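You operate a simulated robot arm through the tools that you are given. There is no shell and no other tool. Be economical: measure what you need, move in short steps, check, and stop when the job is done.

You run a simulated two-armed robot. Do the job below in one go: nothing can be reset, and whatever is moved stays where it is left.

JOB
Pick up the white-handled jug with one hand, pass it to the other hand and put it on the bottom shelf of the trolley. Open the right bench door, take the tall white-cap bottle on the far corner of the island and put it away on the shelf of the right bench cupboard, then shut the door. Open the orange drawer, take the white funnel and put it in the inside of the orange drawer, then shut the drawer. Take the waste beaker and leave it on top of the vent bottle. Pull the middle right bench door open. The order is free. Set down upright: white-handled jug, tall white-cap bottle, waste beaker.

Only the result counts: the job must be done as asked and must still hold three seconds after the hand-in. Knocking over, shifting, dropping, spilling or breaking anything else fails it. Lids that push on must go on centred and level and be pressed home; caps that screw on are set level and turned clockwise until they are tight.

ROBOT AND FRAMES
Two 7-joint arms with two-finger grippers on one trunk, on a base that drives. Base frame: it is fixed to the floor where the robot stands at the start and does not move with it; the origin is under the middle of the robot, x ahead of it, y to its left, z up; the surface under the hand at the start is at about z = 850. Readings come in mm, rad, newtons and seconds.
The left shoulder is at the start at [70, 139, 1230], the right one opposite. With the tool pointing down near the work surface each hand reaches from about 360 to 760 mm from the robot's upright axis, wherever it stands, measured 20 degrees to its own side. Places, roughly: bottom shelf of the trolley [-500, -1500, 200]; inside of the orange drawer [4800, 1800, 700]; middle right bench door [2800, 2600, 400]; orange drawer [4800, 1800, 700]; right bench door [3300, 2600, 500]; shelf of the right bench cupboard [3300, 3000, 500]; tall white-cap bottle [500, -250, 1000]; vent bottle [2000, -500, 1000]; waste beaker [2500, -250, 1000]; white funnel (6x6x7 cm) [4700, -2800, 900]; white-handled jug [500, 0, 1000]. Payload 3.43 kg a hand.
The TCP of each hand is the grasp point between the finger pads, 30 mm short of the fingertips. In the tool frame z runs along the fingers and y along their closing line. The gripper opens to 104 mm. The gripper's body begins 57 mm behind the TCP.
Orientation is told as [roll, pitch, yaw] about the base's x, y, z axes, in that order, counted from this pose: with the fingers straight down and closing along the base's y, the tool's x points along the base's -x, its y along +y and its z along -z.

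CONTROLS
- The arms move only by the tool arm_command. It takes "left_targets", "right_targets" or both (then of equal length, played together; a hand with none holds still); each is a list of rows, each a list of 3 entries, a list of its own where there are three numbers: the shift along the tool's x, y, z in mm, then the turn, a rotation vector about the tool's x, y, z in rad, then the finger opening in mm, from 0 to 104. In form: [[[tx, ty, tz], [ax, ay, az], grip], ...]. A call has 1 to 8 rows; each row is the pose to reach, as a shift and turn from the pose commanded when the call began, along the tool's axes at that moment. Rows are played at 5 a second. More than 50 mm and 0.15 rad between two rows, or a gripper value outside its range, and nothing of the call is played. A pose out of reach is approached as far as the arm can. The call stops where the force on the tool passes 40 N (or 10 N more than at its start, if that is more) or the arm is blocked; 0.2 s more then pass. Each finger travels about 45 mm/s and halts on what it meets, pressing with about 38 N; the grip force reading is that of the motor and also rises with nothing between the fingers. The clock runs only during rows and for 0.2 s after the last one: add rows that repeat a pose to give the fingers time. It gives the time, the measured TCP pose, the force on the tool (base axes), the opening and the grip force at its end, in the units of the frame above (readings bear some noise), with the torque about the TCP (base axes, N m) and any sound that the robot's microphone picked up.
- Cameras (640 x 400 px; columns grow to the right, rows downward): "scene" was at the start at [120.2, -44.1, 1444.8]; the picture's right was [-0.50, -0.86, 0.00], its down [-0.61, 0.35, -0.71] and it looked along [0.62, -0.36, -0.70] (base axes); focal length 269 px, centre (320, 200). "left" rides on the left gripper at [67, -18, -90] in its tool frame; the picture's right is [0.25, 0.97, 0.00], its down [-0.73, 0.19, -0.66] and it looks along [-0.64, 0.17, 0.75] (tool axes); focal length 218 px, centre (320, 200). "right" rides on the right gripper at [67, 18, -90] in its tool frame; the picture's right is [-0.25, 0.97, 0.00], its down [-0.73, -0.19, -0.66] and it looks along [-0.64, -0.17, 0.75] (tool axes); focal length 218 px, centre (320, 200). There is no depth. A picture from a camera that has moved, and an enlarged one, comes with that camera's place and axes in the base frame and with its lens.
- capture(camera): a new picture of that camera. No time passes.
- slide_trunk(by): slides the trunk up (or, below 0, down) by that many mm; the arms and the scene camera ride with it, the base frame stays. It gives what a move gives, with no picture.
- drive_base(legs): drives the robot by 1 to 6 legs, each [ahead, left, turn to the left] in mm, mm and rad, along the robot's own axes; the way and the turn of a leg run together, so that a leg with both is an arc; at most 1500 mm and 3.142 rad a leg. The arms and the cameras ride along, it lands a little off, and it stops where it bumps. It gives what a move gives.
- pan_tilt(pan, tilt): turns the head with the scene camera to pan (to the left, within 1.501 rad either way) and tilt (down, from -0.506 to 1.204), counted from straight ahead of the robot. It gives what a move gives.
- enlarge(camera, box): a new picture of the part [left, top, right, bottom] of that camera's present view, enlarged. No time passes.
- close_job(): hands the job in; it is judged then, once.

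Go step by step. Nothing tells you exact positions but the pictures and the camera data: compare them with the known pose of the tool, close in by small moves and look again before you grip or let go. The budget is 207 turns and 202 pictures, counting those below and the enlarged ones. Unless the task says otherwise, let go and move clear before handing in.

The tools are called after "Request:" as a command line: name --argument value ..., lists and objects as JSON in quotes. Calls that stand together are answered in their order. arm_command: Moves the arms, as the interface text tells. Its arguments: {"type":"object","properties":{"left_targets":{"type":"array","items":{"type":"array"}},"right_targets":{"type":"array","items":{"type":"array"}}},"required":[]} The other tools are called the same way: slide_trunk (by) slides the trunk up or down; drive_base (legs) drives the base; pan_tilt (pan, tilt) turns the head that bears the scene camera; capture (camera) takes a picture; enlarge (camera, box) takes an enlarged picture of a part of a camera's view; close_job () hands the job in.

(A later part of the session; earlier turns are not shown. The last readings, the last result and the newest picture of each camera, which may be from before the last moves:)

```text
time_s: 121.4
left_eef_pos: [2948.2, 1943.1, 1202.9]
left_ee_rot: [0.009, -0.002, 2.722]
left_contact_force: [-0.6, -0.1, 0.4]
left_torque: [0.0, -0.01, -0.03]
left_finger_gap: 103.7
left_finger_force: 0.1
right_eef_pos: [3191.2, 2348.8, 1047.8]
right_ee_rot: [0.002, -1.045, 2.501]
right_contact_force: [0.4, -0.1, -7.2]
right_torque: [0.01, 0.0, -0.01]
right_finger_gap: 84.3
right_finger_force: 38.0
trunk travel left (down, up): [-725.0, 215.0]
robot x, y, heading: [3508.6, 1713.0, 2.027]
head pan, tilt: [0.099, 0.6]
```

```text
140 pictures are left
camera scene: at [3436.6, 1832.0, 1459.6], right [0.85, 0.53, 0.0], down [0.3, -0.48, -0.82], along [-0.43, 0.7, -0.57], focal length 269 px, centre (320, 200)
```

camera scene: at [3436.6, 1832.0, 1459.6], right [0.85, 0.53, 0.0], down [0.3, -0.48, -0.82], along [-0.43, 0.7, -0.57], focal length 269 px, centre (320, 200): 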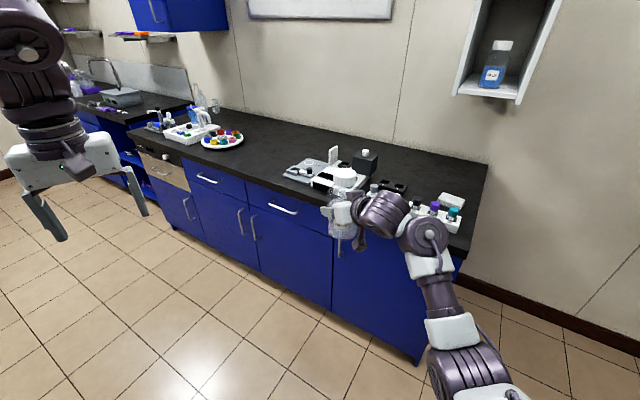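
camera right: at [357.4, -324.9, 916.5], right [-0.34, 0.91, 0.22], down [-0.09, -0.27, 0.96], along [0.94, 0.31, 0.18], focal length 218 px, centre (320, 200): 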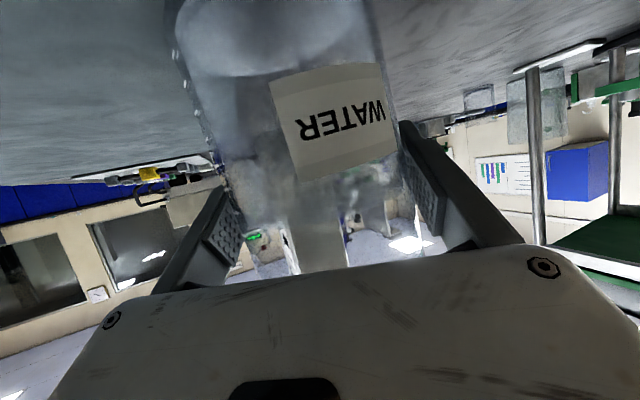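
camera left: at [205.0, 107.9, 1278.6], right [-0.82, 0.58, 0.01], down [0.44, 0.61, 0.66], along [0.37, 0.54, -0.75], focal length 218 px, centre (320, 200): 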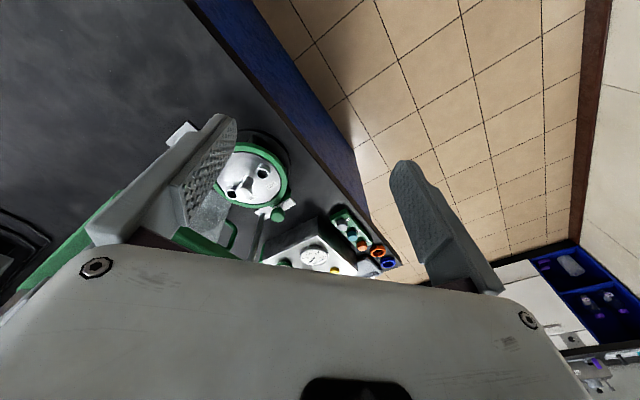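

The right door spans x≈3050–3515. I'll tuck the right hand with the bottle to the right side to clear the view.

Request:
arm_command --right_targets '[[[14, -20, -39], [0, 0, 0], 65], [[28, -40, -78], [0, 0, 0], 65], [[42, -60, -117], [0, 0, 0], 65], [[57, -80, -156], [0, 0, 0], 65], [[71, -100, -195], [0, 0, 0], 65], [[85, -120, -234], [0, 0, 0], 65], [[99, -140, -272], [0, 0, 0], 65]]'

Request:
capture --camera "scene"

```text
time_s: 123.0
left_eef_pos: [2950.6, 1941.8, 1205.1]
left_ee_rot: [0.009, -0.005, 2.72]
left_contact_force: [0.4, -0.5, 0.7]
left_torque: [0.03, 0.02, 0.05]
left_finger_gap: 104.0
left_finger_force: 0.1
right_eef_pos: [3505.4, 2287.7, 1095.6]
right_ee_rot: [0.003, -1.049, 2.502]
right_contact_force: [0.8, -0.8, -6.7]
right_torque: [-0.01, 0.02, 0.0]
right_finger_gap: 84.1
right_finger_force: 37.6
trunk travel left (down, up): [-725.0, 215.0]
robot x, y, heading: [3507.0, 1709.9, 2.027]
head pan, tilt: [0.099, 0.6]
```

```text
139 pictures are left
camera scene: at [3440.4, 1829.9, 1459.9], right [0.85, 0.53, 0.0], down [0.3, -0.48, -0.83], along [-0.44, 0.7, -0.56], focal length 269 px, centre (320, 200)
```

scene: 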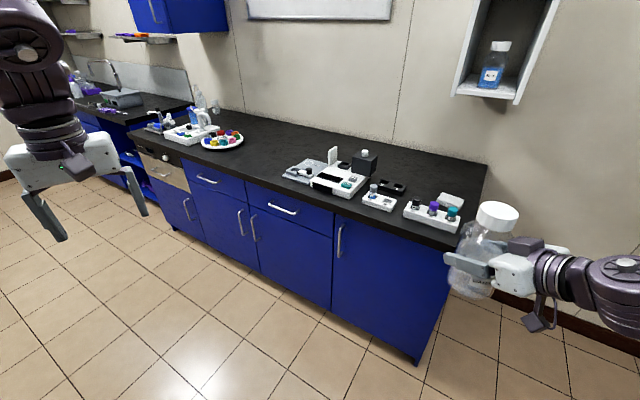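

Handle of the right door is at about x 3074, z 608–783, face y≈2593. Rotate the left hand to point forward (30° down) first.

Request:
arm_command --left_targets '[[[0, 0, 0], [0.056, -0.094, 0.097], 104], [[0, 0, 0], [0.112, -0.188, 0.193], 104], [[0, 0, 0], [0.167, -0.283, 0.29], 104], [[0, 0, 0], [0.223, -0.377, 0.387], 104], [[0, 0, 0], [0.279, -0.471, 0.483], 104], [[0, 0, 0], [0.335, -0.565, 0.58], 104], [[0, 0, 0], [0.39, -0.66, 0.677], 104], [[0, 0, 0], [0.446, -0.754, 0.774], 104]]'

Request:
drive_base --legs '[[200, -90, 0]]'

```text
time_s: 124.8
left_eef_pos: [2947.4, 1942.1, 1204.1]
left_ee_rot: [-0.125, -0.844, 1.947]
left_contact_force: [0.9, 0.3, 0.5]
left_torque: [0.02, 0.02, -0.03]
left_finger_gap: 103.9
left_finger_force: 0.0
right_eef_pos: [3504.8, 2289.1, 1097.7]
right_ee_rot: [0.001, -1.047, 2.505]
right_contact_force: [0.4, -0.1, -6.4]
right_torque: [0.02, 0.01, 0.0]
right_finger_gap: 83.9
right_finger_force: 38.0
trunk travel left (down, up): [-725.0, 215.0]
robot x, y, heading: [3506.8, 1716.0, 2.022]
head pan, tilt: [0.099, 0.6]
```

```text
time_s: 126.5
left_eef_pos: [2938.5, 2157.5, 1204.2]
left_ee_rot: [-0.127, -0.841, 1.954]
left_contact_force: [-0.2, 0.3, -0.2]
left_torque: [-0.01, 0.0, 0.01]
left_finger_gap: 104.0
left_finger_force: 0.0
right_eef_pos: [3491.8, 2507.4, 1095.8]
right_ee_rot: [0.0, -1.048, 2.507]
right_contact_force: [-0.2, -0.5, -6.5]
right_torque: [0.0, 0.04, 0.0]
right_finger_gap: 84.0
right_finger_force: 38.5
trunk travel left (down, up): [-725.0, 215.0]
robot x, y, heading: [3499.0, 1933.5, 2.03]
head pan, tilt: [0.099, 0.6]
```

Now lower the left hand toward the handle.

Request:
arm_command --left_targets '[[[17, -15.3, 43], [0.014, -0.024, 0.024], 104], [[34, -30.6, 86], [0.028, -0.047, 0.048], 104], [[51, -46, 129.5], [0.042, -0.07, 0.072], 104], [[68, -61, 172.7], [0.056, -0.094, 0.097], 104], [[85, -76.5, 216], [0.07, -0.118, 0.121], 104], [[102, -92, 259], [0.084, -0.141, 0.145], 104], [[119.5, -107, 302.5], [0.098, -0.165, 0.169], 104], [[136.6, -122.5, 345.7], [0.112, -0.188, 0.193], 104]]'

Request:
capture --camera "left"

Request:
capture --camera "scene"

```text
time_s: 128.3
left_eef_pos: [3034.8, 2363.2, 882.8]
left_ee_rot: [0.012, -1.041, 1.647]
left_contact_force: [-0.1, 0.2, -0.4]
left_torque: [-0.01, 0.03, -0.01]
left_finger_gap: 104.2
left_finger_force: 0.1
right_eef_pos: [3492.5, 2508.7, 1095.2]
right_ee_rot: [0.004, -1.045, 2.505]
right_contact_force: [0.4, 0.3, -7.2]
right_torque: [0.0, 0.03, -0.04]
right_finger_gap: 84.2
right_finger_force: 37.8
trunk travel left (down, up): [-725.0, 215.0]
robot x, y, heading: [3501.3, 1931.7, 2.029]
head pan, tilt: [0.099, 0.6]
```

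```text
138 pictures are left
camera left: at [3061.1, 2253.5, 870.3], right [-0.95, -0.21, -0.21], down [-0.17, -0.21, 0.96], along [-0.25, 0.95, 0.17], focal length 218 px, centre (320, 200)
```

left: 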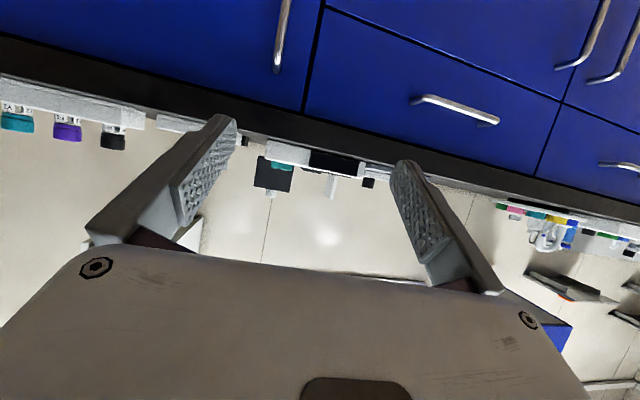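

```text
137 pictures are left
camera scene: at [3428.5, 2051.5, 1459.6], right [0.85, 0.53, 0.0], down [0.3, -0.48, -0.82], along [-0.44, 0.7, -0.57], focal length 269 px, centre (320, 200)
```

scene: 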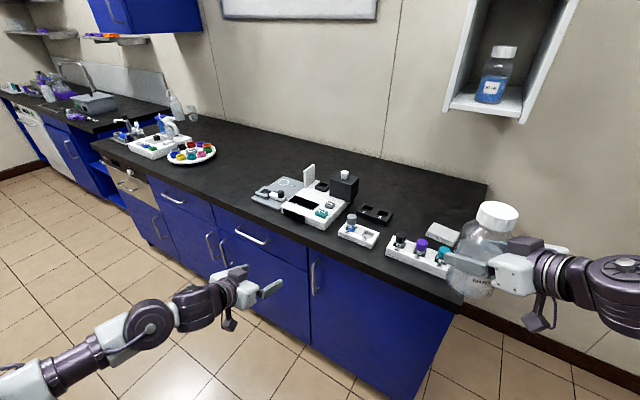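

Both views put the handle at x≈3073, y≈2560. Go to the pre-grasp.

Request:
arm_command --left_targets '[[[15, -13, 37], [0, 0, 0], 80], [[30, -26, 75], [0, 0, 0], 60], [[46, -40, 112], [0, 0, 0], 60], [[61, -53, 150], [0, 0, 0], 60], [[61, -53, 150], [0, 0, 0], 60]]'

Request:
capture --camera "left"

Request:
enlarge --camera "scene" --box '[200, 220, 400, 345]'

```text
time_s: 129.5
left_eef_pos: [3077.4, 2465.8, 756.0]
left_ee_rot: [0.011, -1.041, 1.643]
left_contact_force: [0.1, -0.4, 0.4]
left_torque: [0.02, 0.0, -0.01]
left_finger_gap: 60.2
left_finger_force: 0.2
right_eef_pos: [3492.7, 2508.1, 1096.0]
right_ee_rot: [0.0, -1.048, 2.507]
right_contact_force: [1.5, 0.0, -7.6]
right_torque: [0.01, -0.01, -0.04]
right_finger_gap: 83.7
right_finger_force: 37.9
trunk travel left (down, up): [-725.0, 215.0]
robot x, y, heading: [3499.4, 1929.2, 2.024]
head pan, tilt: [0.099, 0.6]
```

```text
136 pictures are left
camera left: at [3104.2, 2356.3, 743.8], right [-0.95, -0.21, -0.21], down [-0.17, -0.21, 0.96], along [-0.25, 0.95, 0.17], focal length 218 px, centre (320, 200)
```

left: 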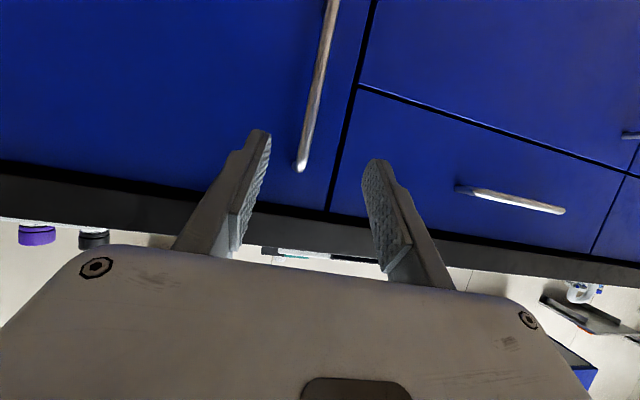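

```text
3.20 times, centred on (300, 282) of scene
camera zoom: at [3428.2, 2049.0, 1459.7], right [0.85, 0.53, 0.0], down [0.3, -0.48, -0.82], along [-0.44, 0.7, -0.57], focal length 862 px, centre (384, -64)
```

zoom: 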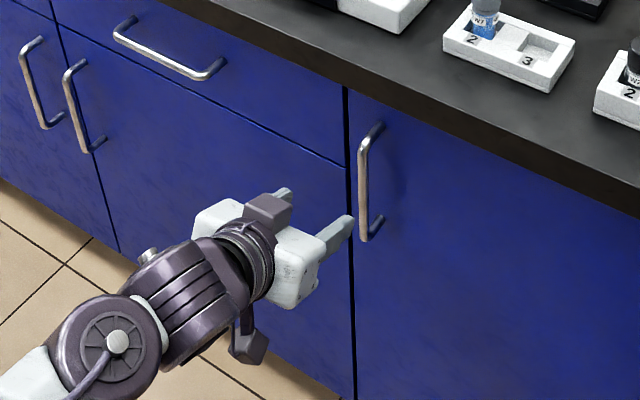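

Handle bar is at about (3070,2585), z 580–750. Advance 110 mm along the fingers, look, then close.

Request:
arm_command --left_targets '[[[0, -3, 40], [0, 0, 0], 60], [[0, -6, 80], [0, 0, 0], 60], [[0, -6, 112], [0, 0, 0], 60], [[0, -6, 112], [0, 0, 0], 60]]'

Request:
capture --camera "left"

```text
time_s: 130.5
left_eef_pos: [3082.2, 2544.9, 711.3]
left_ee_rot: [0.009, -1.042, 1.645]
left_contact_force: [-1.2, -0.4, -0.3]
left_torque: [0.0, 0.02, -0.01]
left_finger_gap: 60.4
left_finger_force: 0.1
left hand out of reach, approached as far as the arm can: row 3, 4
right_eef_pos: [3492.3, 2509.0, 1097.3]
right_ee_rot: [0.003, -1.044, 2.507]
right_contact_force: [-0.1, -0.4, -6.6]
right_torque: [0.0, 0.05, -0.02]
right_finger_gap: 84.0
right_finger_force: 38.2
trunk travel left (down, up): [-725.0, 215.0]
robot x, y, heading: [3497.8, 1927.9, 2.03]
head pan, tilt: [0.099, 0.6]
```

```text
134 pictures are left
camera left: at [3108.7, 2436.5, 698.9], right [-0.95, -0.21, -0.21], down [-0.17, -0.21, 0.96], along [-0.25, 0.95, 0.17], focal length 218 px, centre (320, 200)
```

left: 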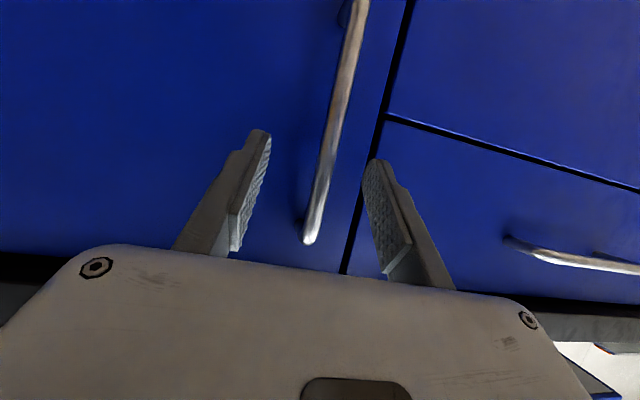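

Reach limit; nudge the base forward ~30 mm.

Request:
drive_base --legs '[[28, -14, 0]]'

Request:
capture --camera "left"

```text
time_s: 131.3
left_eef_pos: [3080.5, 2577.0, 711.3]
left_ee_rot: [0.012, -1.042, 1.646]
left_contact_force: [0.0, 0.1, 0.7]
left_torque: [0.0, 0.0, 0.0]
left_finger_gap: 60.0
left_finger_force: 0.1
right_eef_pos: [3491.5, 2539.2, 1094.9]
right_ee_rot: [0.002, -1.046, 2.507]
right_contact_force: [-0.5, -1.0, -7.0]
right_torque: [-0.02, 0.0, 0.01]
right_finger_gap: 84.0
right_finger_force: 38.6
trunk travel left (down, up): [-725.0, 215.0]
robot x, y, heading: [3499.0, 1964.1, 2.032]
head pan, tilt: [0.099, 0.6]
```

```text
133 pictures are left
camera left: at [3108.0, 2468.4, 698.7], right [-0.95, -0.21, -0.21], down [-0.17, -0.21, 0.96], along [-0.25, 0.95, 0.17], focal length 218 px, centre (320, 200)
```

left: 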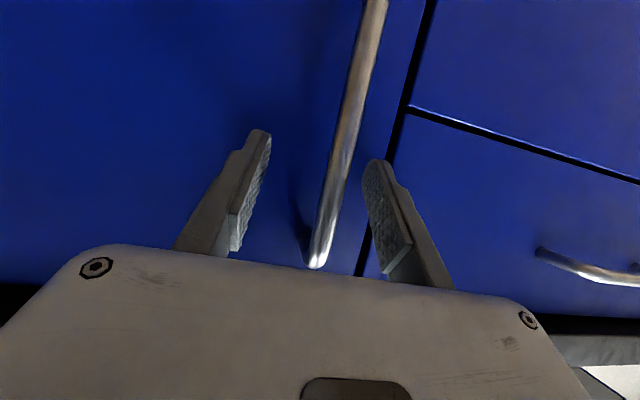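

The bar is between the fingers. Close.

Request:
arm_command --left_targets '[[[0, 0, 0], [0, 0, 0], 30], [[0, 0, 0], [0, 0, 0], 5], [[0, 0, 0], [0, 0, 0], 0], [[0, 0, 0], [0, 0, 0], 0], [[0, 0, 0], [0, 0, 0], 0], [[0, 0, 0], [0, 0, 0], 0]]'

Request:
capture --camera "left"

```text
time_s: 132.7
left_eef_pos: [3075.8, 2575.0, 710.5]
left_ee_rot: [0.015, -1.04, 1.651]
left_contact_force: [-25.8, -2.5, 3.6]
left_torque: [-1.17, -0.75, -0.03]
left_finger_gap: 11.6
left_finger_force: 44.7
right_eef_pos: [3489.5, 2540.7, 1096.3]
right_ee_rot: [-0.002, -1.043, 2.512]
right_contact_force: [0.5, -0.2, -7.6]
right_torque: [0.01, 0.02, -0.02]
right_finger_gap: 83.9
right_finger_force: 37.9
trunk travel left (down, up): [-725.0, 215.0]
robot x, y, heading: [3498.5, 1963.9, 2.027]
head pan, tilt: [0.099, 0.6]
```

```text
132 pictures are left
camera left: at [3102.5, 2466.9, 698.4], right [-0.95, -0.22, -0.21], down [-0.16, -0.21, 0.96], along [-0.25, 0.95, 0.17], focal length 218 px, centre (320, 200)
```

left: 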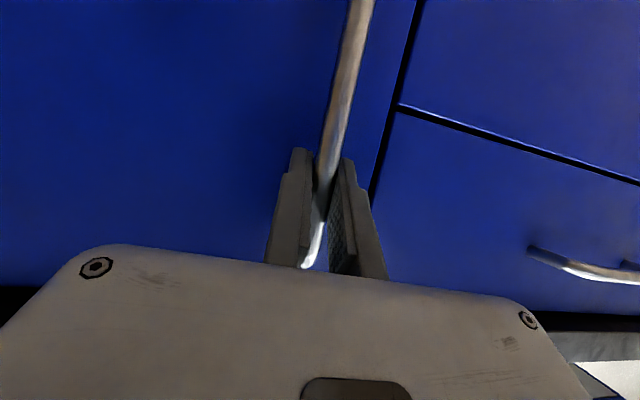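

Gripped the handle. Pull along the door's arc.

Request:
arm_command --left_targets '[[[10.7, -1, -18.2], [-0.043, 0, -0.025], 0], [[21.5, -3.2, -36.5], [-0.086, 0, -0.051], 0], [[32, -6.5, -54.5], [-0.129, 0, -0.076], 0], [[42.7, -10.7, -72.8], [-0.172, 0, -0.101], 0], [[53, -16, -90.5], [-0.216, 0, -0.127], 0], [[63.4, -22.3, -107.9], [-0.259, 0, -0.152], 0]]'

Request:
capture --camera "scene"

```text
time_s: 134.1
left_eef_pos: [3108.8, 2450.8, 711.8]
left_ee_rot: [0.01, -1.046, 1.958]
left_contact_force: [-30.1, -13.9, 3.8]
left_torque: [-0.23, -0.49, -0.14]
left_finger_gap: 11.5
left_finger_force: 45.5
right_eef_pos: [3489.8, 2537.3, 1096.4]
right_ee_rot: [-0.006, -1.047, 2.513]
right_contact_force: [0.7, -0.3, -7.4]
right_torque: [-0.02, -0.03, -0.01]
right_finger_gap: 84.1
right_finger_force: 37.9
trunk travel left (down, up): [-725.0, 215.0]
robot x, y, heading: [3500.5, 1959.3, 2.03]
head pan, tilt: [0.099, 0.6]
```

```text
131 pictures are left
camera scene: at [3424.6, 2077.9, 1459.7], right [0.85, 0.53, 0.0], down [0.3, -0.48, -0.83], along [-0.44, 0.7, -0.56], focal length 269 px, centre (320, 200)
```

scene: 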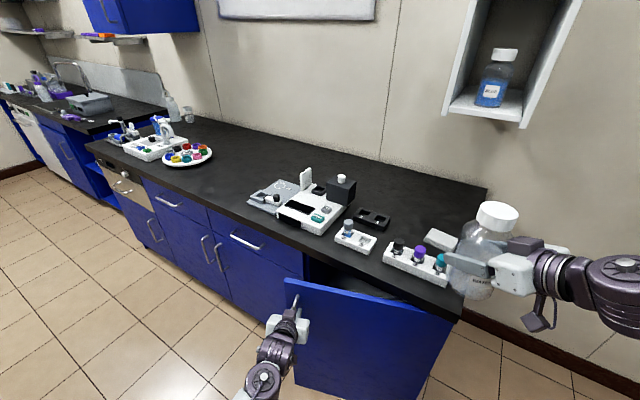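

Door moving. Continue along the arc.

Request:
arm_command --left_targets '[[[10, 2, -17], [-0.043, 0, -0.025], 0], [[20.6, 1.4, -35], [-0.086, 0, -0.051], 0], [[31, -2, -53], [-0.129, 0, -0.076], 0], [[41.8, -6.1, -71.2], [-0.172, 0, -0.101], 0], [[52, -11.5, -89], [-0.216, 0, -0.127], 0], [[62.6, -17.7, -106.6], [-0.259, 0, -0.152], 0]]'

Request:
capture --camera "scene"

```text
time_s: 135.5
left_eef_pos: [3174.4, 2341.0, 710.8]
left_ee_rot: [0.009, -1.043, 2.258]
left_contact_force: [-22.0, -18.7, -0.1]
left_torque: [0.84, 0.34, -0.1]
left_finger_gap: 11.4
left_finger_force: 44.8
right_eef_pos: [3492.0, 2536.5, 1097.7]
right_ee_rot: [-0.003, -1.048, 2.513]
right_contact_force: [1.2, -0.6, -7.3]
right_torque: [0.0, -0.03, 0.01]
right_finger_gap: 84.0
right_finger_force: 37.7
trunk travel left (down, up): [-725.0, 215.0]
robot x, y, heading: [3500.3, 1961.0, 2.03]
head pan, tilt: [0.099, 0.6]
```

```text
130 pictures are left
camera scene: at [3426.1, 2077.9, 1459.7], right [0.85, 0.53, 0.0], down [0.3, -0.48, -0.83], along [-0.44, 0.7, -0.56], focal length 269 px, centre (320, 200)
```

scene: 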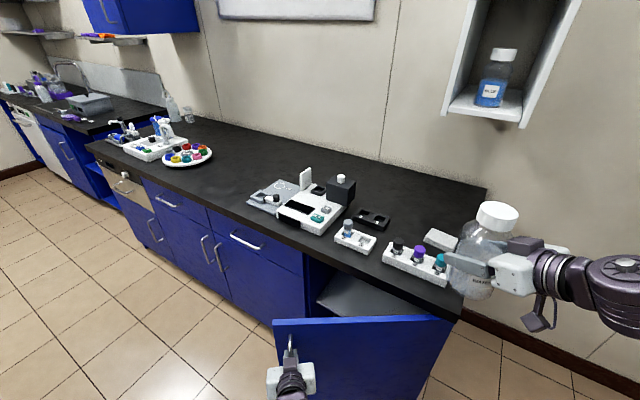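

Door is ~32° open; arc radius ≈450 about a hinge near (3520,2625). Now I'll rotate the base about the hinge while holding the handle.

Request:
drive_base --legs '[[-28, -60, 0.1], [-28, -60, 0.1]]'

Request:
capture --camera "left"

```text
time_s: 136.6
left_eef_pos: [3200.1, 2313.4, 710.9]
left_ee_rot: [0.017, -1.047, 2.359]
left_contact_force: [-5.0, -6.2, 1.9]
left_torque: [-0.24, -1.2, -0.02]
left_finger_gap: 11.5
left_finger_force: 44.7
right_eef_pos: [3501.9, 2540.7, 1093.2]
right_ee_rot: [0.005, -1.042, 2.602]
right_contact_force: [1.3, 0.5, -7.4]
right_torque: [-0.03, 0.04, 0.05]
right_finger_gap: 83.8
right_finger_force: 38.3
trunk travel left (down, up): [-725.0, 215.0]
robot x, y, heading: [3561.9, 1969.5, 2.128]
head pan, tilt: [0.099, 0.6]
stopped in leg 1: the force on the tool passed its limit at 41 N (the readings are from after the stop); the commanded pose is now the measured one
```

```text
129 pictures are left
camera left: at [3291.5, 2249.1, 698.0], right [-0.58, -0.78, -0.21], down [0.02, -0.27, 0.96], along [-0.81, 0.56, 0.17], focal length 218 px, centre (320, 200)
```

left: 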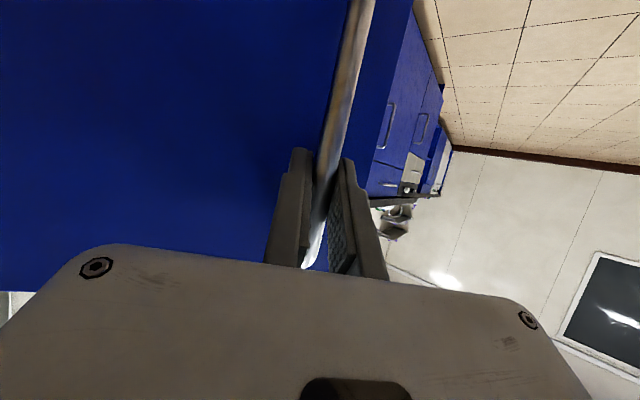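

Request:
drive_base --legs '[[-14, -30, 0.05], [-14, -30, 0.05], [-14, -30, 0.05], [-14, -30, 0.05]]'

Request:
drive_base --legs '[[-14, -30, 0.05], [-14, -30, 0.05], [-14, -30, 0.05], [-14, -30, 0.05]]'

Request:
capture --camera "scene"

```text
time_s: 139.0
left_eef_pos: [3265.0, 2259.1, 710.9]
left_ee_rot: [0.014, -1.045, 2.571]
left_contact_force: [0.8, 0.3, 2.7]
left_torque: [-0.26, -0.76, 0.02]
left_finger_gap: 11.7
left_finger_force: 45.4
right_eef_pos: [3518.2, 2545.3, 1092.0]
right_ee_rot: [0.003, -1.038, 2.803]
right_contact_force: [-0.5, -0.6, -7.0]
right_torque: [-0.01, -0.02, -0.01]
right_finger_gap: 83.8
right_finger_force: 38.4
trunk travel left (down, up): [-725.0, 215.0]
robot x, y, heading: [3691.7, 1997.7, 2.327]
head pan, tilt: [0.099, 0.6]
stopped in leg 4: the force on the tool passed its limit at 42 N (the readings are from after the stop); the commanded pose is now the measured one
```

```text
time_s: 141.2
left_eef_pos: [3338.2, 2220.6, 710.4]
left_ee_rot: [0.009, -1.047, 2.785]
left_contact_force: [-12.2, -28.8, 3.7]
left_torque: [1.0, 0.0, -0.04]
left_finger_gap: 11.7
left_finger_force: 45.1
right_eef_pos: [3528.9, 2552.7, 1094.8]
right_ee_rot: [-0.002, -1.04, 3.007]
right_contact_force: [-0.7, -0.1, -8.3]
right_torque: [-0.01, 0.01, 0.02]
right_finger_gap: 84.0
right_finger_force: 38.0
trunk travel left (down, up): [-725.0, 215.0]
robot x, y, heading: [3811.3, 2049.6, 2.528]
head pan, tilt: [0.099, 0.6]
```

```text
128 pictures are left
camera scene: at [3688.3, 2117.9, 1459.6], right [0.49, 0.87, 0.0], down [0.49, -0.28, -0.82], along [-0.72, 0.41, -0.57], focal length 269 px, centre (320, 200)
```

scene: 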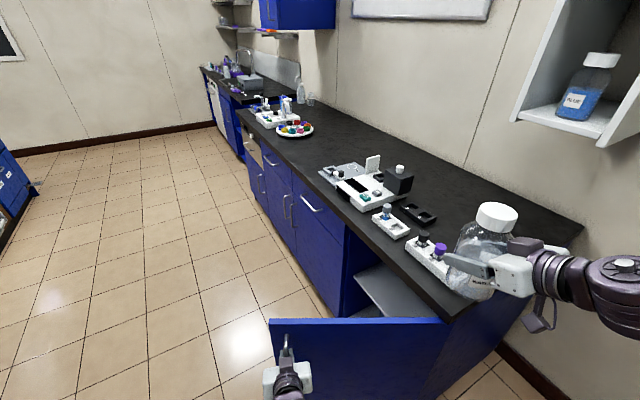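

Door ~59° open. Continue rotating about the hinge.

Request:
drive_base --legs '[[-14, -30, 0.05], [-14, -30, 0.05], [-14, -30, 0.05], [-14, -30, 0.05]]'

Request:
drive_base --legs '[[-14, -30, 0.05], [-14, -30, 0.05], [-14, -30, 0.05], [-14, -30, 0.05]]'

Request:
drive_base --legs '[[-14, -30, 0.05], [-14, -30, 0.05]]'

Request:
capture --camera "scene"

```text
time_s: 143.2
left_eef_pos: [3402.2, 2198.6, 709.3]
left_ee_rot: [0.021, -1.044, 2.946]
left_contact_force: [1.2, 0.0, 4.5]
left_torque: [0.19, -0.88, -0.01]
left_finger_gap: 11.6
left_finger_force: 45.1
right_eef_pos: [3543.3, 2562.6, 1089.6]
right_ee_rot: [0.001, -1.035, -3.128]
right_contact_force: [-0.1, 1.0, -6.5]
right_torque: [-0.01, -0.01, -0.01]
right_finger_gap: 84.1
right_finger_force: 38.0
trunk travel left (down, up): [-725.0, 215.0]
robot x, y, heading: [3891.5, 2108.8, 2.679]
head pan, tilt: [0.099, 0.6]
stopped in leg 4: the force on the tool passed its limit at 42 N (the readings are from after the stop); the commanded pose is now the measured one
```

```text
time_s: 145.4
left_eef_pos: [3486.8, 2185.4, 709.0]
left_ee_rot: [0.016, -1.047, -3.121]
left_contact_force: [-1.4, -26.1, 3.9]
left_torque: [1.08, 0.31, -0.08]
left_finger_gap: 11.6
left_finger_force: 44.9
right_eef_pos: [3551.9, 2573.6, 1092.8]
right_ee_rot: [-0.002, -1.038, -2.922]
right_contact_force: [-0.3, 0.0, -8.3]
right_torque: [0.02, 0.03, 0.0]
right_finger_gap: 84.0
right_finger_force: 37.9
trunk travel left (down, up): [-725.0, 215.0]
robot x, y, heading: [3988.2, 2205.8, 2.881]
head pan, tilt: [0.099, 0.6]
```

```text
time_s: 146.7
left_eef_pos: [3531.7, 2185.1, 709.4]
left_ee_rot: [0.018, -1.045, -3.015]
left_contact_force: [1.3, -26.1, -2.1]
left_torque: [1.02, 0.66, -0.04]
left_finger_gap: 11.7
left_finger_force: 45.0
right_eef_pos: [3557.8, 2580.1, 1093.1]
right_ee_rot: [-0.001, -1.037, -2.822]
right_contact_force: [-0.6, -0.1, -7.3]
right_torque: [0.0, -0.01, 0.01]
right_finger_gap: 83.8
right_finger_force: 38.4
trunk travel left (down, up): [-725.0, 215.0]
robot x, y, heading: [4031.8, 2249.6, 2.985]
head pan, tilt: [0.099, 0.6]
```

```text
127 pictures are left
camera scene: at [3888.6, 2259.5, 1459.5], right [0.06, 1.0, 0.0], down [0.57, -0.03, -0.82], along [-0.82, 0.05, -0.57], focal length 269 px, centre (320, 200)
```

scene: 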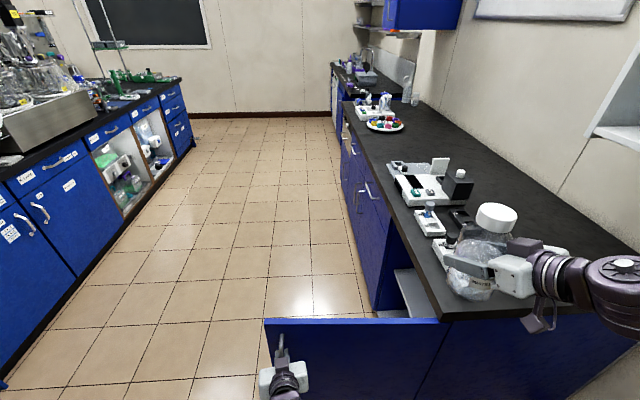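

Door is ~85–90° open. Release the handle and retract the left hand.

Request:
arm_command --left_targets '[[[0, 0, 0], [0, 0, 0], 30], [[0, 0, 0], [0, 0, 0], 60], [[0, 0, 0], [0, 0, 0], 70], [[0, 0, -40], [0, 0, 0], 80], [[0, 0, -80], [0, 0, 0], 80], [[0, 0, -120], [0, 0, 0], 80], [[0, 0, -120], [0, 0, 0], 80]]'

Request:
capture --camera "scene"

```text
time_s: 148.5
left_eef_pos: [3584.2, 2171.0, 788.0]
left_ee_rot: [0.19, -1.141, 3.074]
left_contact_force: [-0.3, -0.5, 0.1]
left_torque: [-0.03, -0.01, 0.02]
left_finger_gap: 79.9
left_finger_force: 0.0
right_eef_pos: [3546.3, 2576.3, 1088.6]
right_ee_rot: [-0.004, -1.019, -2.82]
right_contact_force: [-0.1, 0.8, -6.8]
right_torque: [-0.04, 0.03, -0.01]
right_finger_gap: 84.1
right_finger_force: 38.2
trunk travel left (down, up): [-725.0, 215.0]
robot x, y, heading: [4029.9, 2253.4, 2.987]
head pan, tilt: [0.099, 0.6]
stopped in row 7 (left hand): the arm was blocked; the commanded pose is now the measured one
```

```text
126 pictures are left
camera scene: at [3872.9, 2253.6, 1459.4], right [0.06, 1.0, 0.01], down [0.58, -0.03, -0.82], along [-0.82, 0.06, -0.58], focal length 269 px, centre (320, 200)
```

scene: 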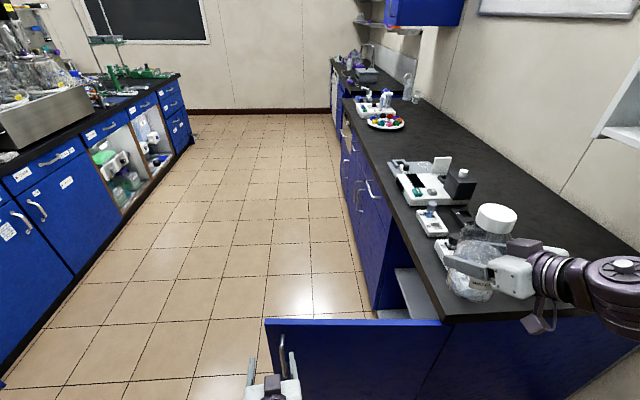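

The left arm hit its fold limit but fingers are clear of the bar. Back the base away from the door.

Request:
drive_base --legs '[[-130, 0, 0]]'

Request:
capture --camera "left"

Request:
pan_tilt --pan 0.6 --tilt 0.7

Request:
capture --camera "scene"

```text
time_s: 149.8
left_eef_pos: [3715.8, 2149.7, 783.7]
left_ee_rot: [0.18, -1.134, 3.082]
left_contact_force: [0.3, -0.2, -0.6]
left_torque: [-0.03, -0.01, 0.01]
left_finger_gap: 80.3
left_finger_force: 0.1
right_eef_pos: [3673.5, 2553.8, 1088.3]
right_ee_rot: [-0.006, -1.017, -2.821]
right_contact_force: [0.4, 0.1, -7.6]
right_torque: [0.02, -0.03, 0.0]
right_finger_gap: 84.3
right_finger_force: 38.0
trunk travel left (down, up): [-725.0, 215.0]
robot x, y, heading: [4159.3, 2232.6, 2.979]
head pan, tilt: [0.099, 0.6]
```

```text
125 pictures are left
camera left: at [3822.0, 2176.9, 759.2], right [0.21, -0.97, -0.16], down [0.3, -0.09, 0.95], along [-0.93, -0.24, 0.27], focal length 218 px, centre (320, 200)
```

left: 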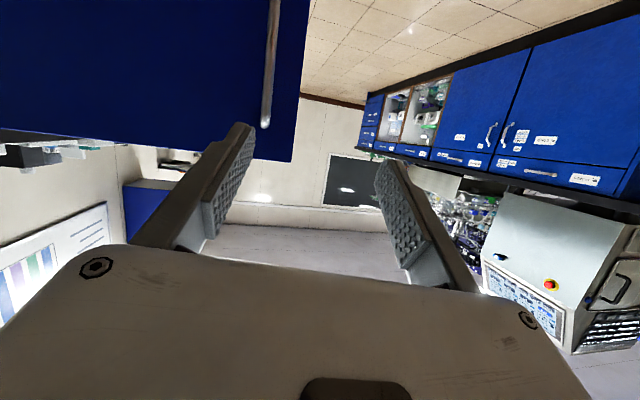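

```text
time_s: 150.7
left_eef_pos: [3714.9, 2149.8, 786.7]
left_ee_rot: [0.192, -1.143, 3.067]
left_contact_force: [-0.1, -0.1, 0.5]
left_torque: [0.0, 0.05, 0.0]
left_finger_gap: 80.1
left_finger_force: 0.0
right_eef_pos: [3676.4, 2553.5, 1089.0]
right_ee_rot: [-0.004, -1.024, -2.819]
right_contact_force: [-0.5, -0.6, -7.2]
right_torque: [0.01, 0.03, 0.01]
right_finger_gap: 83.9
right_finger_force: 38.5
trunk travel left (down, up): [-725.0, 215.0]
robot x, y, heading: [4157.2, 2228.6, 2.975]
head pan, tilt: [0.6, 0.7]
```

```text
124 pictures are left
camera scene: at [4016.2, 2189.9, 1448.9], right [-0.42, 0.91, 0.0], down [0.59, 0.28, -0.76], along [-0.69, -0.32, -0.65], focal length 269 px, centre (320, 200)
```

scene: 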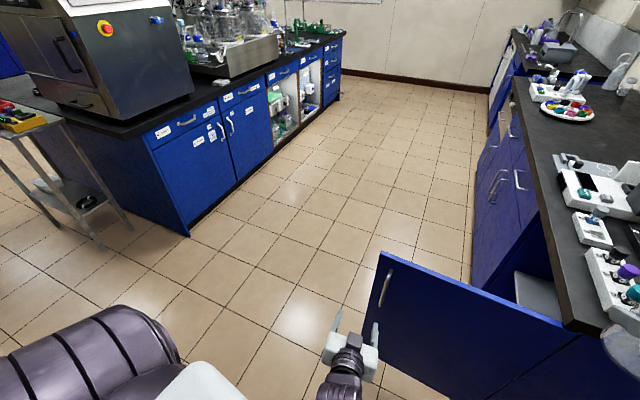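

Door stands wide open. Drive around its free end to the front of the cupboard.

Request:
drive_base --legs '[[0, 600, 0], [920, 0, 0], [0, 0, -1.41]]'

Request:
pan_tilt --pan 0.0 --tilt 0.6

Request:
capture --camera "scene"

```text
time_s: 162.0
left_eef_pos: [3011.2, 2232.3, 786.4]
left_ee_rot: [0.196, -1.142, 1.63]
left_contact_force: [0.9, -0.5, -0.9]
left_torque: [-0.01, 0.01, 0.0]
left_finger_gap: 79.9
left_finger_force: 0.1
right_eef_pos: [3408.5, 2325.1, 1091.5]
right_ee_rot: [-0.009, -1.027, 2.029]
right_contact_force: [0.3, -1.2, -7.5]
right_torque: [-0.03, -0.01, 0.02]
right_finger_gap: 83.8
right_finger_force: 38.5
trunk travel left (down, up): [-725.0, 215.0]
robot x, y, heading: [3151.3, 1805.5, 1.546]
head pan, tilt: [0.6, 0.7]
```

```text
time_s: 163.0
left_eef_pos: [3011.7, 2232.2, 787.3]
left_ee_rot: [0.208, -1.145, 1.618]
left_contact_force: [-0.4, 0.2, 0.3]
left_torque: [-0.01, 0.02, 0.01]
left_finger_gap: 79.9
left_finger_force: 0.1
right_eef_pos: [3410.2, 2324.0, 1090.4]
right_ee_rot: [-0.008, -1.028, 2.028]
right_contact_force: [0.6, -0.1, -6.8]
right_torque: [0.0, -0.01, 0.04]
right_finger_gap: 84.1
right_finger_force: 38.0
trunk travel left (down, up): [-725.0, 215.0]
robot x, y, heading: [3154.6, 1807.1, 1.546]
head pan, tilt: [0.0, 0.6]
```

```text
123 pictures are left
camera scene: at [3145.0, 1952.4, 1458.4], right [1.0, -0.03, 0.01], down [-0.01, -0.57, -0.82], along [0.03, 0.82, -0.57], focal length 269 px, centre (320, 200)
```

scene: 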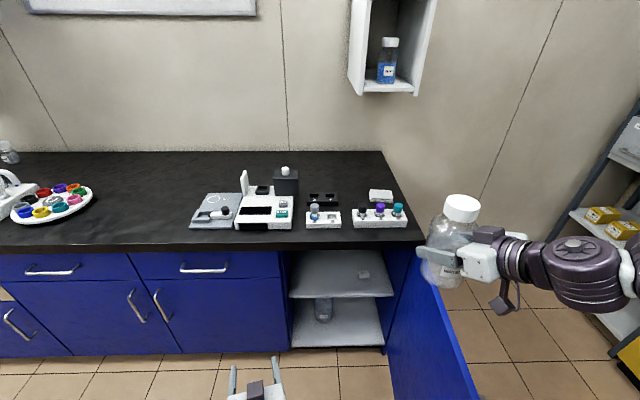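

The cupboard has a shelf at z≈480 spanning x 3060–3487; I'll put the bottle at about (3215,2745). First bring the right hand in front of the robot so it clears the open door.

Request:
arm_command --right_targets '[[[-11, 40, 18], [0.053, -0.005, 0.032], 65], [[-22, 80, 36], [0.107, -0.01, 0.065], 65], [[-33, 120, 54], [0.16, -0.015, 0.097], 65], [[-44, 159, 73], [0.214, -0.02, 0.129], 65], [[-44, 159, 73], [0.214, -0.02, 0.129], 65]]'

Request:
drive_base --legs '[[0, 50, 0.025]]'

Request:
capture --camera "scene"

```text
time_s: 164.2
left_eef_pos: [3011.2, 2231.0, 787.9]
left_ee_rot: [0.209, -1.144, 1.616]
left_contact_force: [0.1, 0.2, -0.1]
left_torque: [-0.03, 0.01, 0.0]
left_finger_gap: 80.2
left_finger_force: 0.2
right_eef_pos: [3249.9, 2369.6, 1085.2]
right_ee_rot: [-0.001, -1.048, 1.775]
right_contact_force: [0.4, -0.6, -7.0]
right_torque: [0.0, 0.05, -0.02]
right_finger_gap: 84.0
right_finger_force: 38.2
right hand out of reach, approached as far as the arm can: row 4, 5
trunk travel left (down, up): [-725.0, 215.0]
robot x, y, heading: [3152.0, 1805.1, 1.543]
head pan, tilt: [0.0, 0.6]
```

```text
time_s: 165.1
left_eef_pos: [2949.3, 2227.8, 788.9]
left_ee_rot: [0.206, -1.145, 1.646]
left_contact_force: [0.1, -0.2, -0.2]
left_torque: [0.01, 0.02, 0.01]
left_finger_gap: 80.4
left_finger_force: 0.2
right_eef_pos: [3183.9, 2371.6, 1084.5]
right_ee_rot: [-0.002, -1.046, 1.805]
right_contact_force: [-0.3, 1.3, -7.0]
right_torque: [0.02, 0.01, -0.04]
right_finger_gap: 84.0
right_finger_force: 37.9
trunk travel left (down, up): [-725.0, 215.0]
robot x, y, heading: [3102.3, 1804.5, 1.571]
head pan, tilt: [0.0, 0.6]
```

```text
122 pictures are left
camera scene: at [3089.7, 1951.5, 1458.7], right [1.0, 0.0, 0.01], down [0.01, -0.57, -0.82], along [0.01, 0.82, -0.57], focal length 269 px, centre (320, 200)
```

scene: 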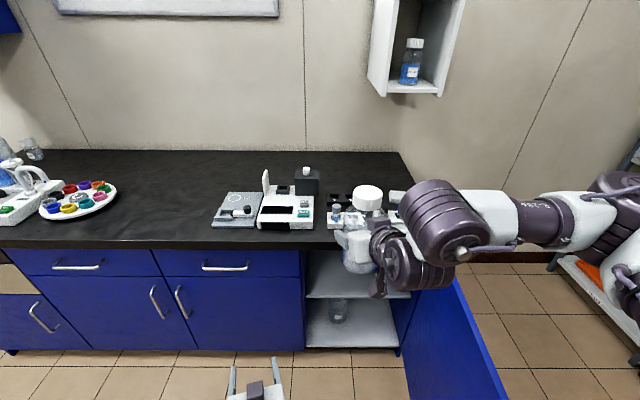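

The elbow would hit the open door if I lowered here. I'll use the arm pose that worked at the trolley, with the robot further left and turned slightly right.

Request:
drive_base --legs '[[-50, 205, 0], [0, 0, -0.27]]'

Request:
arm_command --right_targets '[[[-16, 0, 27], [-0.072, 0, -0.042], 65], [[-31, 0, 53], [-0.144, 0, -0.083], 65], [[-61, 0, 105], [-0.216, 0, -0.125], 65], [[-80, 0, 145], [-0.216, 0, -0.125], 65], [[-92, 0, 159], [-0.216, 0, -0.125], 65]]'

Request:
capture --camera "scene"

```text
time_s: 167.6
left_eef_pos: [2865.0, 2205.3, 788.3]
left_ee_rot: [0.216, -1.147, 1.367]
left_contact_force: [0.6, 0.5, -0.9]
left_torque: [0.03, 0.0, -0.01]
left_finger_gap: 80.1
left_finger_force: 0.0
right_eef_pos: [3130.7, 2280.4, 1085.5]
right_ee_rot: [-0.001, -1.05, 1.534]
right_contact_force: [0.0, 0.2, -7.4]
right_torque: [0.01, 0.01, -0.02]
right_finger_gap: 83.9
right_finger_force: 38.0
trunk travel left (down, up): [-725.0, 215.0]
robot x, y, heading: [2899.4, 1757.1, 1.302]
head pan, tilt: [0.0, 0.6]
```

```text
refused: row 3 steps farther than a row can; nothing moved
```

```text
121 pictures are left
camera scene: at [2928.5, 1899.5, 1458.8], right [0.96, -0.27, 0.01], down [-0.15, -0.55, -0.82], along [0.22, 0.79, -0.57], focal length 269 px, centre (320, 200)
```

scene: 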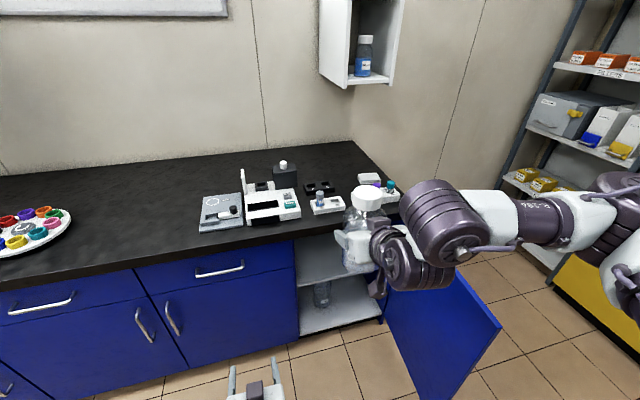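

Request:
arm_command --right_targets '[[[-18, -8, 31], [-0.054, 0, -0.031], 65], [[-36, -17, 62], [-0.108, 0, -0.062], 65], [[-54, -25, 93], [-0.162, 0, -0.094], 65], [[-72, -34, 124], [-0.216, 0, -0.125], 65], [[-89, -42, 155], [-0.216, 0, -0.125], 65], [[-89, -42, 155], [-0.216, 0, -0.125], 65]]'

Request:
capture --camera "scene"

```text
time_s: 169.0
left_eef_pos: [2865.0, 2204.3, 788.9]
left_ee_rot: [0.223, -1.148, 1.36]
left_contact_force: [0.0, 0.5, 0.4]
left_torque: [0.0, 0.02, -0.02]
left_finger_gap: 79.7
left_finger_force: 0.0
right_eef_pos: [3179.0, 2454.1, 1085.4]
right_ee_rot: [0.0, -1.048, 1.785]
right_contact_force: [0.7, 0.5, -7.0]
right_torque: [-0.01, -0.02, 0.03]
right_finger_gap: 84.0
right_finger_force: 37.9
trunk travel left (down, up): [-725.0, 215.0]
robot x, y, heading: [2900.4, 1760.4, 1.304]
head pan, tilt: [0.0, 0.6]
```

```text
120 pictures are left
camera scene: at [2929.4, 1898.1, 1458.9], right [0.96, -0.27, 0.01], down [-0.15, -0.55, -0.82], along [0.22, 0.79, -0.57], focal length 269 px, centre (320, 200)
```

scene: 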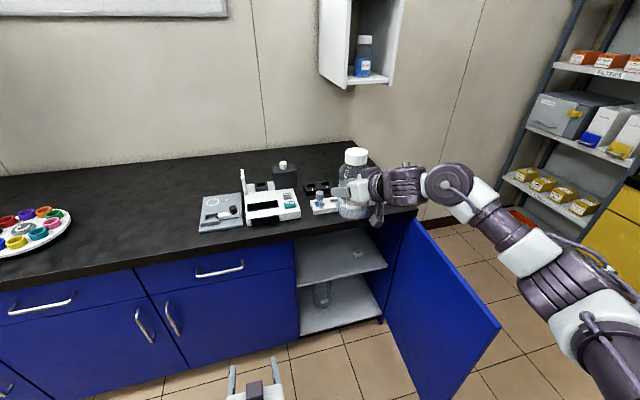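

Arm is folded well now. Lower the trunk.

Request:
slide_trunk --by -400

Request:
capture --camera "scene"

Request:
capture --camera "right"

```text
time_s: 172.9
left_eef_pos: [2863.3, 2202.0, 387.3]
left_ee_rot: [0.247, -1.149, 1.336]
left_contact_force: [-0.3, 0.2, -0.1]
left_torque: [-0.04, -0.03, 0.0]
left_finger_gap: 79.8
left_finger_force: 0.1
right_eef_pos: [3181.5, 2451.5, 684.6]
right_ee_rot: [0.002, -1.048, 1.784]
right_contact_force: [0.8, 0.2, -6.2]
right_torque: [-0.01, -0.03, -0.06]
right_finger_gap: 83.9
right_finger_force: 38.4
trunk travel left (down, up): [-325.0, 615.0]
robot x, y, heading: [2900.7, 1762.5, 1.306]
head pan, tilt: [0.0, 0.6]
```

```text
119 pictures are left
camera scene: at [2931.9, 1895.2, 1058.7], right [0.96, -0.27, 0.01], down [-0.15, -0.55, -0.82], along [0.22, 0.79, -0.57], focal length 269 px, centre (320, 200)
```

scene: 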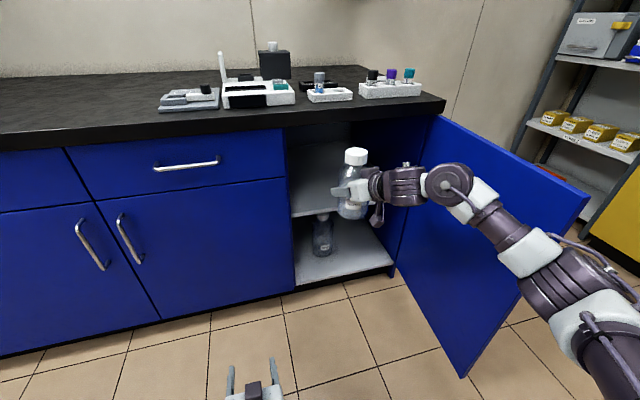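

```text
118 pictures are left
camera right: at [3187.9, 2338.4, 670.6], right [-0.97, -0.08, 0.22], down [0.23, -0.16, 0.96], along [-0.04, 0.98, 0.18], focal length 218 px, centre (320, 200)
```

right: 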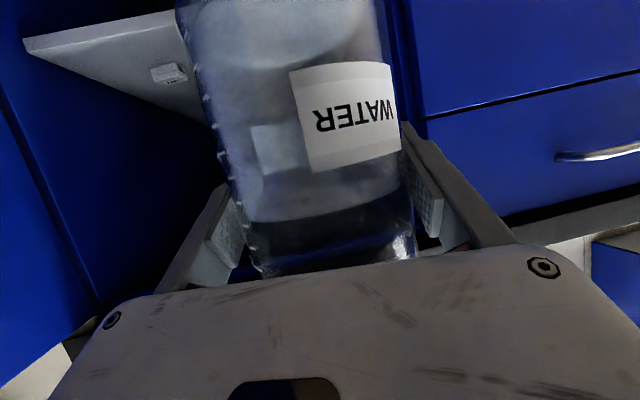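

Shelf front edge: y≈2654, z≈465. Lower another 90 and drive the bottle in.

Request:
slide_trunk --by -88

Request:
drive_base --legs '[[143, 38, 0]]'

Request:
capture --camera "scene"

```text
time_s: 174.1
left_eef_pos: [2863.8, 2200.7, 299.7]
left_ee_rot: [0.255, -1.148, 1.326]
left_contact_force: [-0.1, 0.7, 0.6]
left_torque: [0.0, 0.02, -0.02]
left_finger_gap: 79.9
left_finger_force: 0.1
right_eef_pos: [3181.8, 2451.4, 595.8]
right_ee_rot: [0.002, -1.05, 1.782]
right_contact_force: [0.3, 0.0, -7.3]
right_torque: [0.0, 0.0, 0.01]
right_finger_gap: 84.0
right_finger_force: 38.5
trunk travel left (down, up): [-237.0, 703.0]
robot x, y, heading: [2900.3, 1758.1, 1.306]
head pan, tilt: [0.0, 0.6]
```

```text
time_s: 175.5
left_eef_pos: [2867.5, 2351.1, 301.5]
left_ee_rot: [0.253, -1.151, 1.324]
left_contact_force: [-0.3, -0.6, -0.6]
left_torque: [0.02, -0.03, 0.02]
left_finger_gap: 80.0
left_finger_force: 0.0
right_eef_pos: [3187.0, 2597.1, 597.6]
right_ee_rot: [0.001, -1.05, 1.78]
right_contact_force: [-0.2, 0.3, -6.0]
right_torque: [0.0, 0.03, 0.0]
right_finger_gap: 84.4
right_finger_force: 38.5
trunk travel left (down, up): [-237.0, 703.0]
robot x, y, heading: [2902.9, 1910.1, 1.296]
head pan, tilt: [0.0, 0.6]
```

```text
117 pictures are left
camera scene: at [2935.3, 2041.3, 970.8], right [0.96, -0.27, 0.01], down [-0.15, -0.55, -0.82], along [0.23, 0.79, -0.57], focal length 269 px, centre (320, 200)
```

scene: 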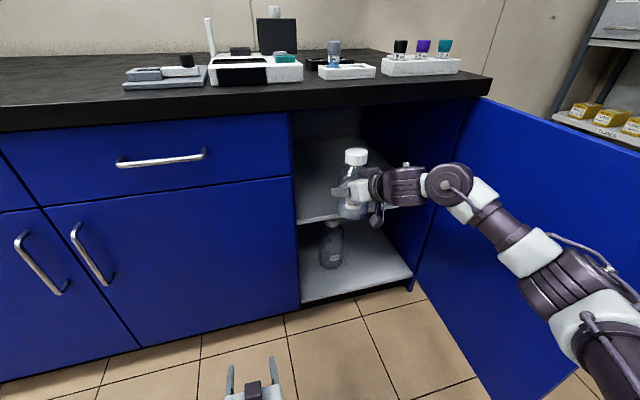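

Request:
drive_base --legs '[[143, 42, 0.005]]'

Request:
capture --camera "scene"

Request:
capture --camera "right"

```text
time_s: 176.8
left_eef_pos: [2863.6, 2499.9, 302.9]
left_ee_rot: [0.269, -1.154, 1.311]
left_contact_force: [-0.2, -0.1, 0.3]
left_torque: [0.02, -0.02, 0.0]
left_finger_gap: 80.1
left_finger_force: 0.0
right_eef_pos: [3183.4, 2745.8, 598.7]
right_ee_rot: [0.004, -1.054, 1.782]
right_contact_force: [0.3, -0.1, -7.2]
right_torque: [-0.03, 0.01, 0.0]
right_finger_gap: 84.4
right_finger_force: 37.7
trunk travel left (down, up): [-237.0, 703.0]
robot x, y, heading: [2902.4, 2054.5, 1.301]
head pan, tilt: [0.0, 0.6]
```

```text
116 pictures are left
camera scene: at [2935.3, 2188.6, 971.6], right [0.96, -0.27, 0.0], down [-0.15, -0.55, -0.82], along [0.22, 0.79, -0.57], focal length 269 px, centre (320, 200)
```

scene: 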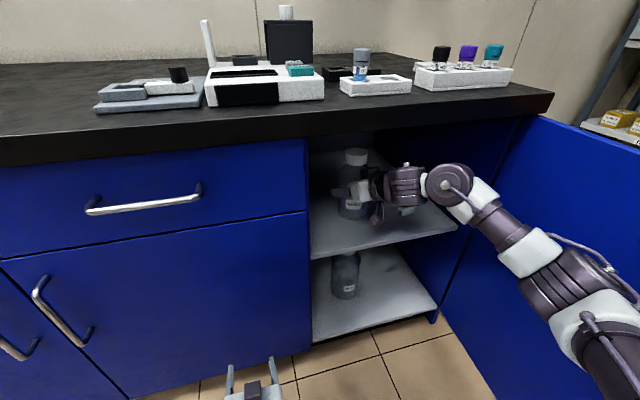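

```text
115 pictures are left
camera right: at [3190.1, 2633.3, 584.3], right [-0.97, -0.08, 0.22], down [0.23, -0.16, 0.96], along [-0.04, 0.98, 0.18], focal length 218 px, centre (320, 200)
```

right: 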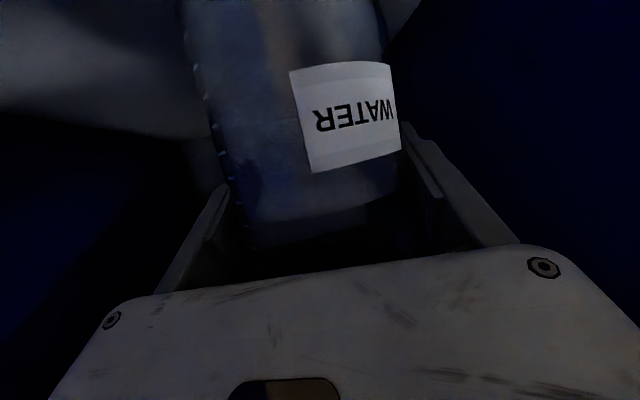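

Bottle is inside above the shelf. Lower 40, then feel for contact.

Request:
arm_command --right_targets '[[[17, 0, 10], [0, 0, 0], 65], [[35, 0, 20], [0, 0, 0], 65], [[38.5, 0, 22], [0, 0, 0], 65], [[42, 0, 24], [0, 0, 0], 65]]'

```text
time_s: 177.8
left_eef_pos: [2863.3, 2498.2, 302.2]
left_ee_rot: [0.274, -1.154, 1.307]
left_contact_force: [-0.4, 0.2, 0.1]
left_torque: [0.0, -0.01, 0.0]
left_finger_gap: 80.1
left_finger_force: 0.0
right_eef_pos: [3184.1, 2745.4, 550.6]
right_ee_rot: [0.01, -1.054, 1.776]
right_contact_force: [-0.3, 0.9, -6.9]
right_torque: [-0.02, 0.0, 0.02]
right_finger_gap: 84.2
right_finger_force: 38.2
trunk travel left (down, up): [-237.0, 703.0]
robot x, y, heading: [2900.7, 2058.8, 1.305]
head pan, tilt: [0.0, 0.6]
```

Request:
arm_command --right_targets '[[[3.5, 0, 2], [0, 0, 0], 65], [[7, 0, 4], [0, 0, 0], 65], [[10.4, 0, 6], [0, 0, 0], 65]]'

```text
time_s: 178.6
left_eef_pos: [2863.2, 2498.7, 303.8]
left_ee_rot: [0.271, -1.153, 1.308]
left_contact_force: [1.3, -0.5, 0.3]
left_torque: [-0.02, 0.04, -0.03]
left_finger_gap: 79.8
left_finger_force: 0.0
right_eef_pos: [3184.1, 2746.2, 538.3]
right_ee_rot: [0.007, -1.055, 1.777]
right_contact_force: [0.0, -0.5, -7.0]
right_torque: [-0.03, 0.0, 0.02]
right_finger_gap: 84.3
right_finger_force: 38.0
trunk travel left (down, up): [-237.0, 703.0]
robot x, y, heading: [2901.0, 2054.7, 1.304]
head pan, tilt: [0.0, 0.6]
```

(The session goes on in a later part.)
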